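You operate a simulated robot arm through the tools that you are given. There is no shell and no other tool. Be economical: measure what you need, move in short steps, check, and stop when the job is done.

Carry out the task below with a simulated robot arm. There is one attempt and no reset: what you move stays moved.

## Task
Count the spruce cleats on the bench top on the wall side, then put as many of the nut blanks from the bench top on the wall side on the blue packet.

It is judged by the outcome, as a careful person would: the job done as asked, and still so three seconds after it is handed in. It fails if anything else is knocked over, pushed out of place, dropped, spilled or broken.

## Robot
A 7-joint arm with a two-finger parallel gripper, fixed in place. Base frame: the origin is at the foot of the arm, x ahead of it, y to its left, z up; the work surface is at about z = 0. Lengths are in m, angles in rad, forces in N, time in s.
With the tool pointing down near the work surface it reaches from about 0.22 to 0.58 m from the base axis. Its first joint turns from -1.152 to 1.152 rad. Payload 2.5 kg.
The TCP is the grasp point between the finger pads, 0.023 m short of the fingertips. In the tool frame z runs along the fingers and y along their closing line. Largest opening 0.094 m; finger width 0.038, thickness 0.01; the body of the gripper, 0.054 by 0.096 m, starts 0.039 m behind the TCP.
Orientation is that of the tool frame in the base frame, as a unit quaternion [w, x, y, z]. With the fingers straight down and closing along the base's y, the tool's x points along the base's -x, its y along +y and its z along -z.

## Interface
- The arm moves only by the tool send_rows. Its argument "increments" is a list of rows, each a list of 7 numbers: the shift along the tool's x, y, z in units of 40 mm (1.0 is 40 mm), then the turn, a rotation vector about the tool's x, y, z in units of 4 degrees (1.0 is 4 degrees), then the finger opening in m, from 0 to 0.094. In form: [[dx, dy, dz, wx, wy, wz, claw], ...]. A call has 1 to 8 rows; each row shifts and turns the commanded pose from where the row before left it, along the tool's axes as they then stand. A call with a number of a shift or a turn outside -1 to 1 is refused whole. A row lasts 0.2 s, in which the tool goes at most 0.05 m and 0.15 rad; a call with a longer step from one row to the next is refused whole, and so is a gripper value outside its range. Where a pose cannot be reached the arm comes as near as it can. A force on the tool above 40 N (or 10 N above the force at the start of the call, whichever is more), or a blocked arm, ends the call early, and 0.2 s more pass. Each finger travels about 0.108 m/s and halts on what it meets, pressing with about 28 N; the grip force reading is that of the motor and also rises with nothing between the fingers. The clock runs only during rows and for 0.2 s after the last one: add rows that do not move to give the fingers time. It gives the time, the measured TCP pose, the force on the tool (base axes), the opening and the grip force at its end, in the units of the frame above (readings bear some noise).
- Cameras (640 x 400 px; columns grow to the right, rows downward): "scene" is fixed at [0.1242, -0.4216, 0.5458]; the picture's right is [0.76, -0.64, 0.00], its down [-0.42, -0.49, -0.76] and it looks along [0.49, 0.58, -0.65] (base axes); focal length 349 px, centre (320, 200). "wrist" rides on the gripper at [-0.039, 0, -0.044] in the tool frame; the picture's right is [0.00, -1.00, 0.00], its down [0.97, 0.00, -0.24] and it looks along [0.24, 0.00, 0.97] (tool axes); focal length 218 px, centre (320, 200).
- grab_frame(camera): a new picture of that camera. The clock stands still meanwhile.
- pixel_to_xyz(camera, pixels): for up to 12 pixels [column, row] of the newest picture of that camera ("zoom" is the newest enlarged one), the place [x, y, z] in the base frame of the surface seen there, good to about 0.003 m, but the place of the scene camera against the robot may be out by one fixed shift of up to 0.018 m in any direction. The clock stands still meanwhile.
- inspect(camera, box): a new picture of the part [left, top, right, bottom] of that camera's present view, enlarged. The clock stands still meanwhile.
- sign_off(): hands the job in; it is judged then, once.

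Go step by step. Measure first, check grasps and placings, and put right what went wrong. The budget is 60 turns and 26 pictures, counting those below and the enlarged ones. Unless the task says otherwise, let go and move clear before handing in, and close with one line.

The tools are called after "Request:" as a command line: name --pt "numbers of a row" for each row, then --argument value for the rest, lists and objects as JSON in quotes. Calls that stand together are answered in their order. send_rows: Moves the arm, as the interface text tells. Its arguments: {"type":"object","properties":{"increments":{"type":"array"}},"required":["increments"]} The other tools are called the same way: grab_frame (camera) takes a picture; pixel_to_xyz (camera, pixels) gives the place of the surface under pixels of a picture; inspect (camera, box) takes an enlarged picture of a part of a camera's view; sign_off () hands the job in.

At the start:

```text
clock: 0.0
tool_pos: [0.3934, 0.0242, 0.2617]
orientation: [0.0, 0.0, 1.0, 0.0]
force: [-0.3, -0.5, 0.2]
grip_width: 0.0941
gripper_force: 0.0
```

scene: 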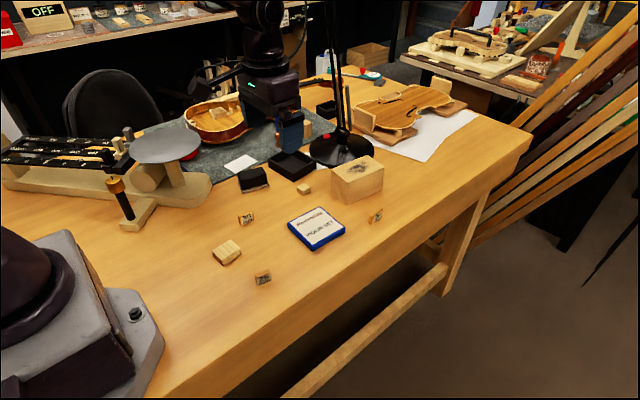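
wrist: 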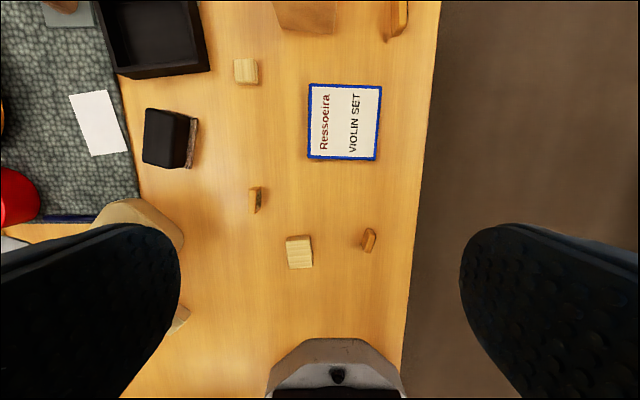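

The scene shows several small wood pieces around (247,218), (227,252), (263,278), (376,215), (304,188) and the blue packet at (316,228). I will enlarge both views to tell cleats from nut blanks.

Request:
inspect --camera "scene" --box '[200, 140, 420, 300]'

Request:
inspect --camera "wrist" --box '[120, 0, 440, 280]'

Request:
inspect --camera "scene" --box '[0, 0, 420, 200]'

```text
2.50 times, centred on (310, 220) of scene
```

zoom: 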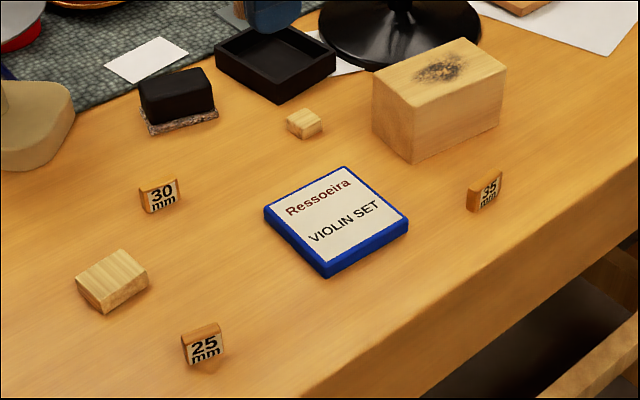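

```text
1.43 times, centred on (280, 140) of wrist
```

zoom: 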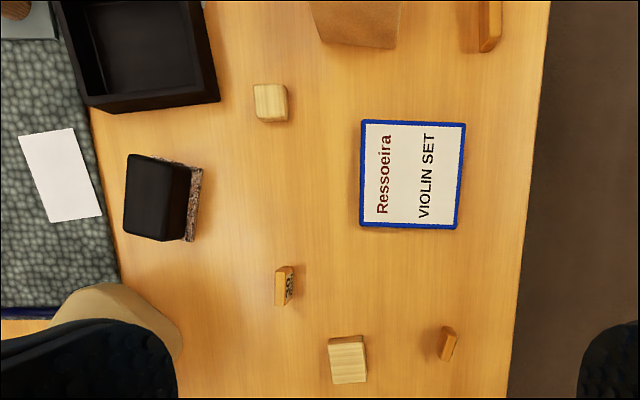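

```text
1.52 times, centred on (210, 100) of scene
```

zoom: 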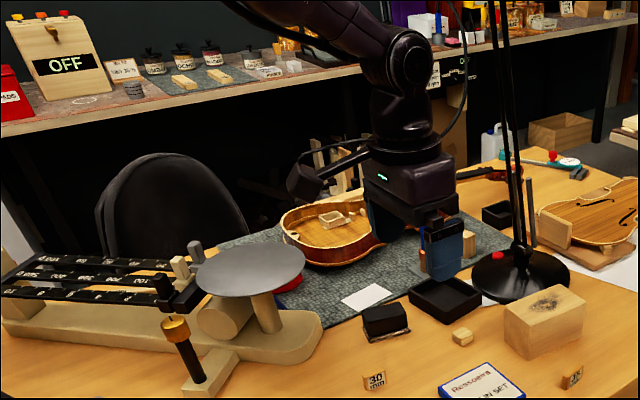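

The work bench shows two plain pale blocks and three pieces marked 25/30/35 mm on the near side, but there may be more beyond the mat. The far bench at top-left has things too, so I'll measure it and look at details.

Request:
inspect --camera "scene" --box '[0, 0, 210, 60]'

Request:
inspect --camera "scene" --box '[180, 60, 400, 200]'

Request:
pixel_to_xyz --camera "scene" --pixels '[[247, 218], [227, 250], [263, 278], [376, 215], [304, 188], [316, 228], [120, 20], [240, 163], [290, 163], [210, 118], [165, 145], [358, 170]]'

```text
3.05 times, centred on (105, 30) of scene
```

zoom: 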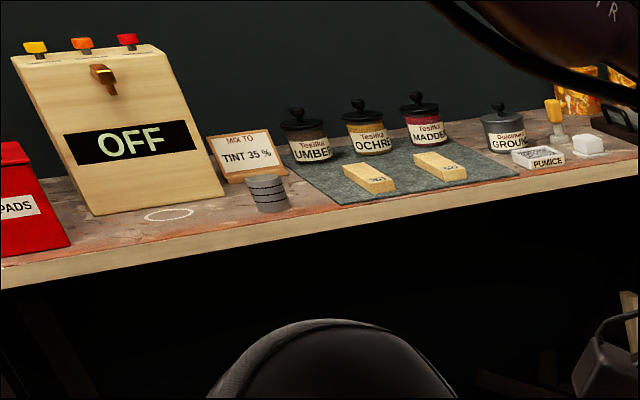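

```text
2.86 times, centred on (290, 130) of scene
```

zoom: 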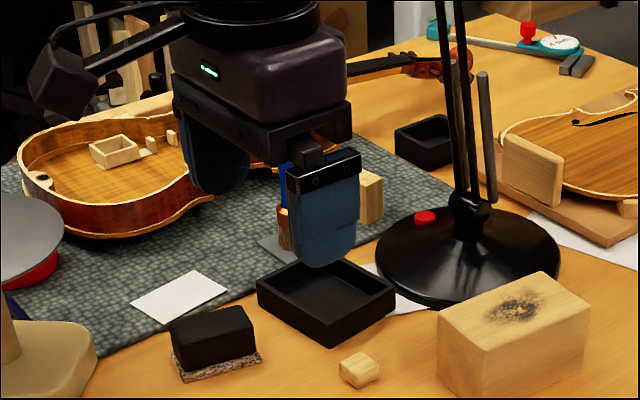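

```text
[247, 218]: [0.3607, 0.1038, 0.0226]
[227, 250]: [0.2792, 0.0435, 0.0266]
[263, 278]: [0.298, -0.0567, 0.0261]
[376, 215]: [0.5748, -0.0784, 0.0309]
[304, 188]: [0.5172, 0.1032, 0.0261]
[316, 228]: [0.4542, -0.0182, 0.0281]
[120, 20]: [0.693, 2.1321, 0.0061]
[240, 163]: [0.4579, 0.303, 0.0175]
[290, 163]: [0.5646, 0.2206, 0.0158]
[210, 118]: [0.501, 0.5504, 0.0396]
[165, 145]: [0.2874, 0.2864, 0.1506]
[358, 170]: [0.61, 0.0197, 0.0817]
```

The near side of the bench ends about y=-0.12, and the wall with the far bench lies toward +y. I'll raise and shift the arm to +y to look behind the scale and past the mat.

Request:
send_rows --pt "0 0 -1 0 0 0 0.094" --pt "0 0 -1 0 0 0 0.094" --pt "0 0 -1 0 0 0 0.094" --pt "0 1 0 0 0 0 0.094" --pt "0 1 0 0 0 0 0.094" --pt "0 1 0 0 0 0 0.094" --pt "0 1 0 0 0 0 0.094" --pt "0 1 0 0 0 0 0.094"

Request:
grab_frame --camera "wrist"

Request:
grab_frame --camera "scene"

```text
clock: 1.8
tool_pos: [0.3938, 0.2248, 0.3806]
orientation: [0.001, 0.0, 1.0, 0.0]
force: [0.0, 0.2, 0.6]
grip_width: 0.0941
gripper_force: 0.1
```

```text
18 pictures are left
```

wrist: 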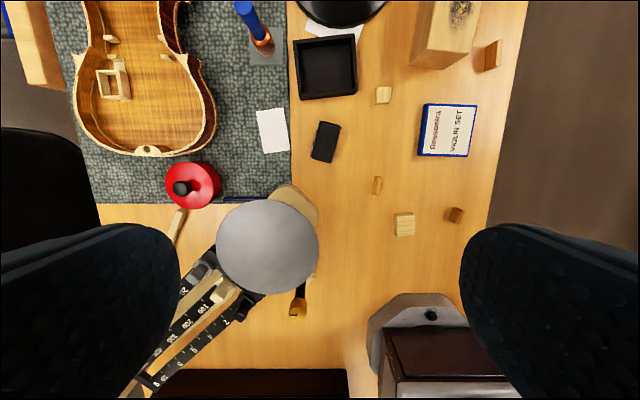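

```text
17 pictures are left
```

scene: 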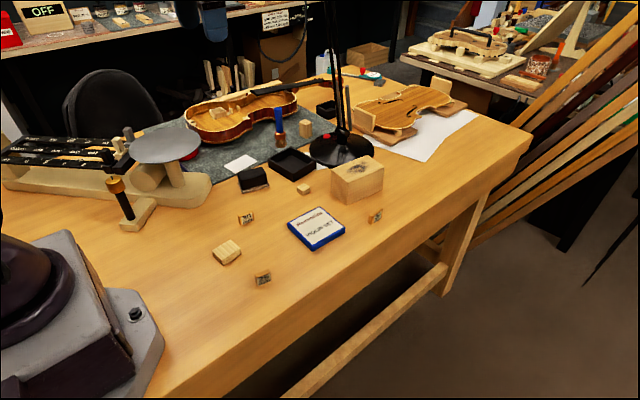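

The mat and violin fill the +y half; the only loose pieces are in the bare strip on the -y side. I'll enlarge the labelled far-bench blocks and the loose pieces for details on type.

Request:
inspect --camera "scene" --box '[70, 0, 230, 40]'

Request:
inspect --camera "scene" --box '[205, 175, 325, 290]'

Request:
inspect --camera "scene" --box '[400, 0, 640, 120]'

```text
4.00 times, centred on (150, 20) of scene
```

zoom: 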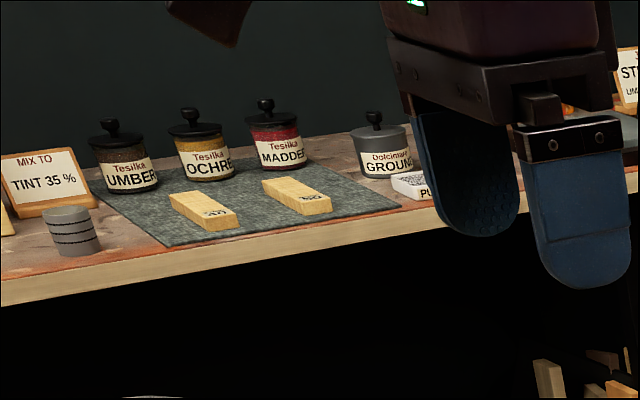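

```text
3.48 times, centred on (265, 232) of scene
```

zoom: 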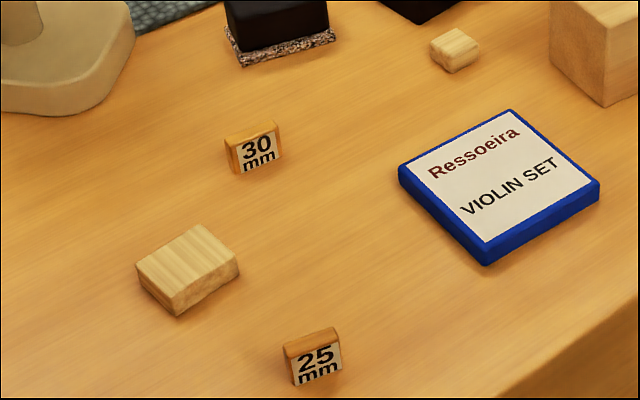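

```text
2.67 times, centred on (520, 60) of scene
```

zoom: 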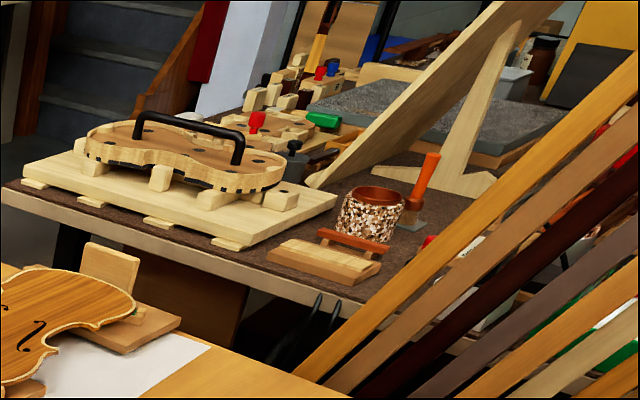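

The strip of bare bench has two pale spruce blocks and three mm-marked nut blanks; another pale block at (306,127) stands on the mat, so is not on the bench top. I'll go back toward the strip and look closely for anything hidden.

Request:
send_rows --pt "0 -1 0.4 0 0 0 0.094" --pt "0 -1 0.4 0 0 0 0.094" --pt "0 -1 0.4 0 0 0 0.094" --pt "0 -1 0.4 0 0 0 0.094" --pt "0 -1 0.4 0 0 0 0.094" --pt "0 0 0 0 0 0 0.094"

Request:
grab_frame --camera "wrist"

Request:
pixel_to_xyz --camera "scene" --pixels '[[338, 148], [336, 100], [334, 50], [331, 10], [306, 127], [265, 180], [303, 130]]'

```text
clock: 3.2
tool_pos: [0.3927, 0.0241, 0.2992]
orientation: [0.001, 0.0, 1.0, 0.0]
force: [0.3, -0.4, -0.6]
grip_width: 0.094
gripper_force: 0.1
```

```text
13 pictures are left
```

wrist: 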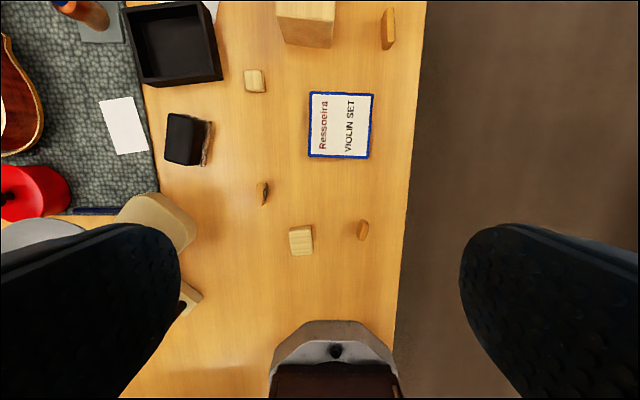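

```text
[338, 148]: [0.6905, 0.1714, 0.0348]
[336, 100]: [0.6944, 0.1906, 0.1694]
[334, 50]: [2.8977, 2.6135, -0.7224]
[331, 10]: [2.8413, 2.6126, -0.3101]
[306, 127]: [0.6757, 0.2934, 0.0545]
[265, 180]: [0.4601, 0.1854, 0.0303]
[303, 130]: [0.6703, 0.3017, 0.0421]
```

Strip again shows two cleats (255,80), (300,240) and three blanks (262,193), (363,230), (388,28): two blanks are due. I'll measure the 30 mm and 25 mm blanks, which stand clear, and the packet.

Request:
inspect --camera "wrist" --box '[240, 80, 400, 260]'

Request:
pixel_to_xyz --camera "wrist" --pixels '[[260, 183], [260, 192], [261, 203], [363, 222], [362, 230], [360, 239], [311, 94], [372, 96], [369, 158], [310, 156], [340, 125], [330, 200]]'

```text
2.22 times, centred on (320, 170) of wrist
```

zoom: 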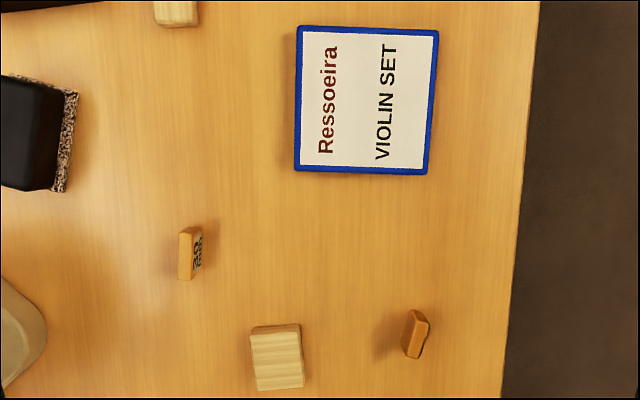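

```text
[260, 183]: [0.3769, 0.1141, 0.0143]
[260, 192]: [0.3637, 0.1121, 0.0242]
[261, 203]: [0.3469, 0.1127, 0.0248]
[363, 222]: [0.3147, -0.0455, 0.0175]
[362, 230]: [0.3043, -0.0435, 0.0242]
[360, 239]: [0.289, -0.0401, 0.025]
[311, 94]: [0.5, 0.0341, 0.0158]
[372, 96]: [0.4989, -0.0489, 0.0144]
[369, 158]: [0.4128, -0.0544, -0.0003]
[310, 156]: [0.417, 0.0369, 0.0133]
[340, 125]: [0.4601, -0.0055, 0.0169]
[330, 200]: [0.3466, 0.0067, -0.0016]
```

The 30 mm blank stands at about (0.361, 0.111), thin across y, top z≈0.025; the packet top is z≈0.016, spanning x 0.415–0.50, y -0.05–0.035. I'll move above the 30 mm blank with partly closed fingers and check.

Request:
send_rows --pt "0.13 0.36 0.83 0 0 0 0.05" --pt "0.13 0.36 0.83 0 0 0 0.05" --pt "0.13 0.36 0.83 0 0 0 0.05" --pt "0.13 0.36 0.83 0 0 0 0.05" --pt "0.13 0.36 0.83 0 0 0 0.05" --pt "0.13 0.36 0.83 0 0 0 0.05" --pt "0 0 0 0 0 0 0.05"

Request:
grab_frame --camera "wrist"

```text
clock: 4.8
tool_pos: [0.3619, 0.1119, 0.102]
orientation: [0.001, 0.001, 1.0, 0.001]
force: [0.8, -0.1, 0.7]
grip_width: 0.0498
gripper_force: 0.1
```

```text
11 pictures are left
```

wrist: 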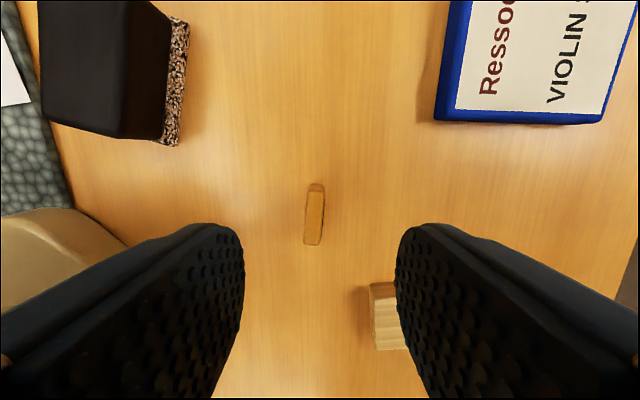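

Request:
pixel_to_xyz --camera "wrist" --pixels '[[317, 192], [314, 215], [312, 240], [305, 215], [322, 215], [380, 300]]'

```text
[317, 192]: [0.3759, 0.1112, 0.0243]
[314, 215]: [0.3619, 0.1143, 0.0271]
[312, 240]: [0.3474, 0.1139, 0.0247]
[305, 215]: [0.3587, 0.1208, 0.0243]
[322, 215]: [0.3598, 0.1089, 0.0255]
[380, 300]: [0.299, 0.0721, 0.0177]
```

The 30 mm blank is centred at (0.361, 0.114), turned about 5°. I'll align, descend to z≈0.028 and close.

Request:
send_rows --pt "0.02 0.05 0.3 0 0 0.65 0.05" --pt "0 0 0.5 0 0 0.65 0.05" --pt "0 0 0.55 0 0 0 0.05" --pt "0 0 0.5 0 0 0 0.05" --pt "0 0 0 0 0 0 0.05" --pt "0 0 0 0 0 0 0.0" --pt "0 0 0 0 0 0 0.0" --pt "0 0 0 0 0 0 0.0"

```text
clock: 6.6
tool_pos: [0.36, 0.1134, 0.027]
orientation: [0.0, 0.046, 0.999, 0.0]
force: [0.2, 0.0, 0.0]
grip_width: 0.009
gripper_force: 28.4
```

Grip holds at 9 mm width. I'll lift and carry it above the packet's +y half.

Request:
send_rows --pt "0 0 -0.8 0 0 0 0" --pt "0 0 -0.9 0 0 0 0" --pt "-0.665 -0.535 0 0 0 0 0" --pt "-0.665 -0.535 0 0 0 0 0" --pt "-0.665 -0.535 0 0 0 0 0" --pt "-0.665 -0.535 0 0 0 0 0" --pt "0 0 0 0 0 0 0"

Request:
grab_frame --camera "wrist"

```text
clock: 8.2
tool_pos: [0.4587, 0.0176, 0.0958]
orientation: [0.0, 0.045, 0.999, 0.001]
force: [-0.5, 0.3, 0.0]
grip_width: 0.009
gripper_force: 28.0
```

```text
10 pictures are left
```

wrist: 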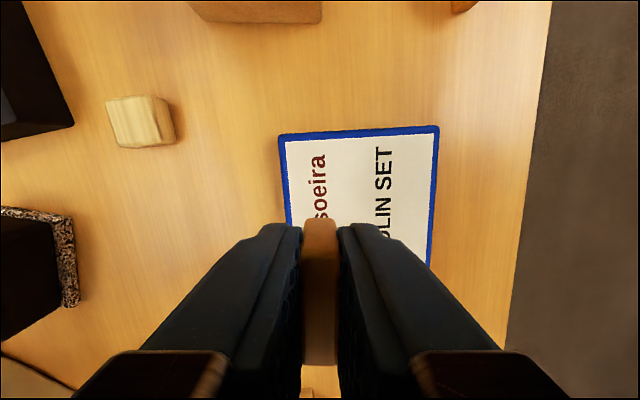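

The blank is held in line over the packet. I'll measure the packet's edges and its top from here.

Request:
pixel_to_xyz --camera "wrist" --pixels '[[282, 136], [436, 129], [429, 255], [287, 215], [360, 180], [340, 170], [322, 226], [200, 200]]'

```text
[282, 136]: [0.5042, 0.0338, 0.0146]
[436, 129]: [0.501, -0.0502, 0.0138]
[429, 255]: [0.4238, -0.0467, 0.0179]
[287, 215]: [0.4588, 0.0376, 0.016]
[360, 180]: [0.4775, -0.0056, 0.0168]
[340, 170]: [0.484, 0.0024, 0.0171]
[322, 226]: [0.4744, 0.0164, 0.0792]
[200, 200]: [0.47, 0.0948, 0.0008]
```

Packet top is z≈0.0165 and the spot (0.459, 0.018) lies inside its edges. I'll lower until just short of contact.

Request:
send_rows --pt "0 0 0.6 0 0 0 0" --pt "0 0 0.5 0 0 0 0" --pt "0 0 0.12 0 0 0 0" --pt "0 0 0.05 0 0 0 0" --pt "0 0 0 0 0 0 0"

```text
clock: 9.4
tool_pos: [0.459, 0.0192, 0.0445]
orientation: [0.0, 0.045, 0.999, 0.0]
force: [-0.4, -0.5, -1.3]
grip_width: 0.0087
gripper_force: 28.2
```

No contact yet at z=0.0445; I'll ease down in 1 mm steps.

Request:
send_rows --pt "0 0 0.025 0 0 0 0" --pt "0 0 0.02 0 0 0 0" --pt "0 0 0 0 0 0 0"

```text
clock: 10.2
tool_pos: [0.4591, 0.0181, 0.0431]
orientation: [-0.001, 0.045, 0.999, 0.0]
force: [0.5, 0.2, -0.5]
grip_width: 0.0089
gripper_force: 27.7
```

Request:
send_rows --pt "0 0 0.025 0 0 0 0" --pt "0 0 0.0 0 0 0 0"

Request:
inspect --camera "scene" --box '[260, 160, 380, 260]'

```text
clock: 10.8
tool_pos: [0.4613, 0.0172, 0.0421]
orientation: [0.001, 0.045, 0.999, 0.0]
force: [-0.8, 0.2, 6.0]
grip_width: 0.0089
gripper_force: 28.0
```

```text
4.00 times, centred on (320, 210) of scene
```

zoom: 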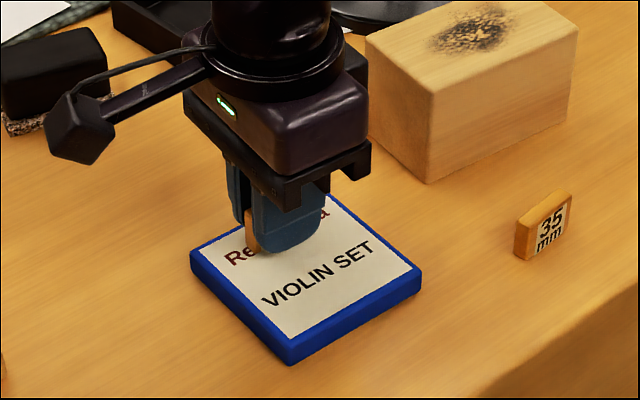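

Force 6 N up: the blank has touched the packet. I'll open slightly and raise straight up.

Request:
send_rows --pt "0 0 0 0 0 0 0.014" --pt "0 0 0 0 0 0 0.03" --pt "0 0 0 0 0 0 0.03" --pt "0 0 -0.4 0 0 0 0.03" --pt "0 0 -1 0 0 0 0.03" --pt "0 0 -0.8 0 0 0 0.03" --pt "0 0 0 0 0 0 0.03"

Request:
grab_frame --camera "wrist"

```text
clock: 12.4
tool_pos: [0.4602, 0.0187, 0.131]
orientation: [0.0, 0.045, 0.999, 0.0]
force: [-0.1, 0.9, 0.8]
grip_width: 0.0299
gripper_force: 0.1
```

```text
8 pictures are left
```

wrist: 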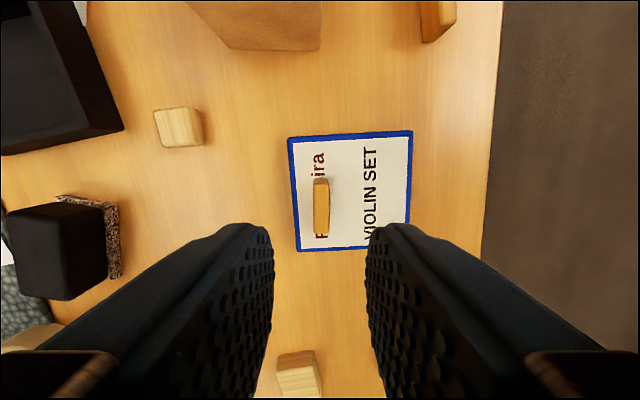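

The 30 mm blank stands on the packet at (321,207). Next I'll go above the 25 mm blank at about (0.302, -0.043).

Request:
send_rows --pt "0.758 -0.38 0 0 0 0 0.05" --pt "0.758 -0.38 0 0 0 0 0.05" --pt "0.758 -0.38 0.2 0 0 0 0.05" --pt "0.758 -0.38 0.3 0 0 0 0.05" --pt "0.758 -0.38 0.3 0 0 0 0.05" --pt "0 0 0 0 0 0.8 0.05" --pt "0 0 0 0 0 0.8 0.05" --pt "0 0 0 0 0 0 0.05"

Request:
grab_frame --camera "wrist"

```text
clock: 14.2
tool_pos: [0.3013, -0.0433, 0.0983]
orientation: [0.0, 0.102, 0.995, 0.0]
force: [-0.3, -0.2, 0.0]
grip_width: 0.05
gripper_force: 0.0
```

```text
7 pictures are left
```

wrist: 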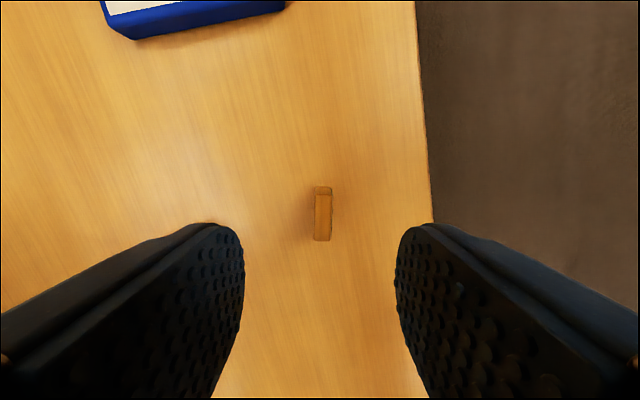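

The 25 mm blank at (323,215) is aligned with the fingers; I'll check its place.

Request:
pixel_to_xyz --camera "wrist" --pixels '[[323, 198], [323, 217], [322, 238], [316, 217], [331, 217]]'

```text
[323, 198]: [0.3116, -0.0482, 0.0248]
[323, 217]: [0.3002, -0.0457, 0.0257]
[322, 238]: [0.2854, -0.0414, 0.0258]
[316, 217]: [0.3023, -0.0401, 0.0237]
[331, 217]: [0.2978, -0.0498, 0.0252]
```

Centre is (0.299, -0.045). I'll shift 2 mm, descend and close.

Request:
send_rows --pt "0.04 -0.05 0.3 0 0 0 0.05" --pt "0 0 0.5 0 0 0 0.05" --pt "0 0 0.55 0 0 0 0.05" --pt "0 0 0.42 0 0 0 0.05" --pt "0 0 0 0 0 0 0.05" --pt "0 0 0 0 0 0 0.0" --pt "0 0 0 0 0 0 0.0" --pt "0 0 0 0 0 0 0.0"

```text
clock: 16.0
tool_pos: [0.2999, -0.047, 0.0282]
orientation: [0.0, 0.101, 0.995, 0.0]
force: [0.6, 0.8, -0.5]
grip_width: 0.0091
gripper_force: 27.9
```

Gripped at 9 mm. I'll lift and carry to above the packet's -y half, turning back a little.

Request:
send_rows --pt "0 0 -0.9 0 0 0 0" --pt "0 0 -0.9 0 0 0 0" --pt "-0.951 0.31 0 0 0 0 0" --pt "-0.951 0.31 0 0 0 0 0" --pt "-0.951 0.31 0 0 0 0 0" --pt "-0.951 0.31 0 0 0 0 0" --pt "0 0 0 0 0 -0.8 0" --pt "0 0 0 0 0 -0.8 0"

Request:
grab_frame --camera "wrist"

```text
clock: 17.8
tool_pos: [0.459, -0.027, 0.0992]
orientation: [0.0, 0.045, 0.999, 0.0]
force: [-0.3, 0.1, 0.2]
grip_width: 0.0091
gripper_force: 27.6
```

```text
6 pictures are left
```

wrist: 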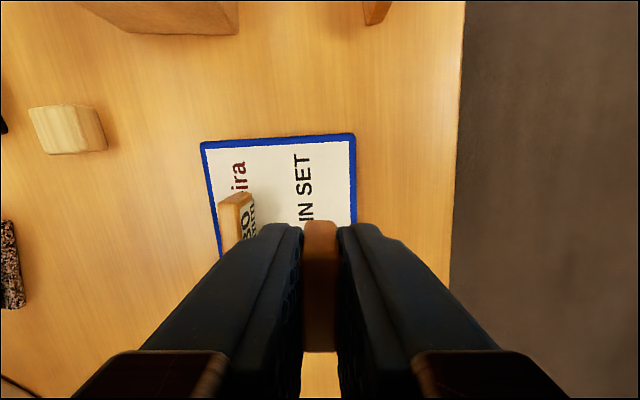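

The first blank stands clear at (240,215). I'll lower to just above contact and ease down.

Request:
send_rows --pt "0 -0.03 0.6 0 0 0 0" --pt "0 0 0.5 0 0 0 0" --pt "0 0 0.22 0 0 0 0" --pt "0 0 0.05 0 0 0 0" --pt "0 0 0.02 0 0 0 0" --pt "0 0 0 0 0 0 0"

```text
clock: 19.2
tool_pos: [0.4587, -0.0282, 0.044]
orientation: [0.0, 0.045, 0.999, 0.001]
force: [0.6, -0.7, 0.0]
grip_width: 0.0089
gripper_force: 27.8
```

Request:
send_rows --pt "0 0 0.02 0 0 0 0" --pt "0 0 0 0 0 0 0"

```text
clock: 19.8
tool_pos: [0.4593, -0.0289, 0.0417]
orientation: [0.0, 0.046, 0.999, 0.0]
force: [0.7, 0.3, 0.1]
grip_width: 0.0091
gripper_force: 28.2
```

Still no contact force; one more millimetre.

Request:
send_rows --pt "0 0 0.02 0 0 0 0" --pt "0 0 0 0 0 0 0"

```text
clock: 20.4
tool_pos: [0.4584, -0.0288, 0.0419]
orientation: [0.001, 0.046, 0.999, 0.0]
force: [-1.5, -0.5, 8.1]
grip_width: 0.0089
gripper_force: 27.7
```

Contact at 8 N. I'll open slightly and raise.

Request:
send_rows --pt "0 0 0 0 0 0 0.014" --pt "0 0 0 0 0 0 0.028" --pt "0 0 0 0 0 0 0.028" --pt "0 0 -0.4 0 0 0 0.028" --pt "0 0 -1 0 0 0 0.028" --pt "0 0 -1 0 0 0 0.028" --pt "0 0 -1 0 0 0 0.028" --pt "0.5 0 -0.5 0 0 0 0.028"

Request:
grab_frame --camera "wrist"

Request:
grab_frame --camera "scene"

```text
clock: 22.2
tool_pos: [0.4375, -0.0276, 0.1989]
orientation: [0.0, 0.045, 0.999, -0.001]
force: [0.7, -0.4, 0.7]
grip_width: 0.0281
gripper_force: 0.0
```

```text
5 pictures are left
```

wrist: 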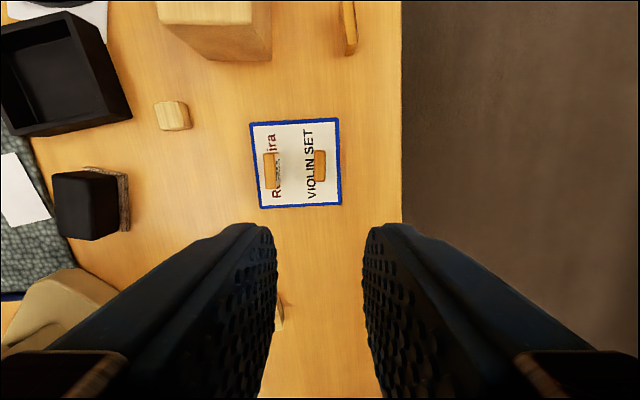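

```text
4 pictures are left
```

scene: 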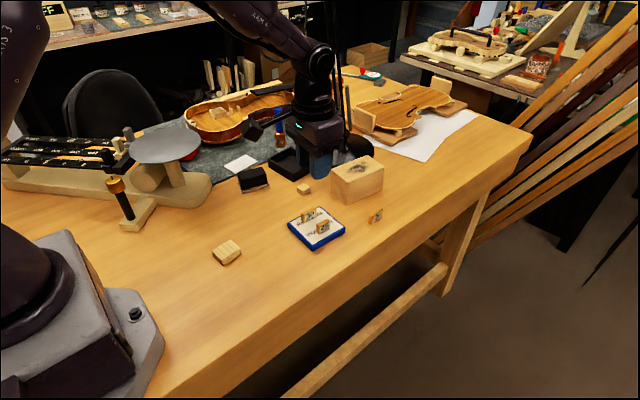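

Both blanks stand on the packet and nothing else has moved. One last check: the area behind the knotted block at (240,25) could hide a cleat, so I'll rise and look there.

Request:
send_rows --pt "0 0 -0.9 0 0 0 0.028" --pt "0 0 -0.9 0 0 0 0.028" --pt "-0.5 0 -0.8 0 0 0 0.028" --pt "-0.8 0 -0.2 0 0 0 0.028" --pt "-0.8 0 0 0 0 0 0.028" --pt "0 0 0 0 0 0 0.028"

Request:
grab_frame --camera "wrist"

```text
clock: 23.6
tool_pos: [0.5221, -0.0344, 0.3095]
orientation: [-0.001, 0.046, 0.999, 0.0]
force: [0.4, 0.9, 0.3]
grip_width: 0.0278
gripper_force: 0.1
```

```text
3 pictures are left
```

wrist: 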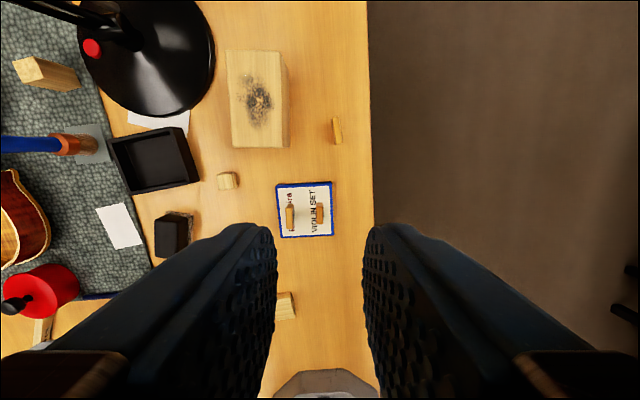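

Nothing is hidden behind the block, so the count stays at two cleats. Both blanks still stand on the packet at (290,215) and (320,212), and the arm is clear, so I'm handing in.

Request:
sign_off

```text
The job is handed in.
```

I counted two spruce cleats on the bare strip of bench top, which I took to be the wall side, and stood two nut blanks (30 mm and 25 mm) on the blue packet; nothing else was moved.
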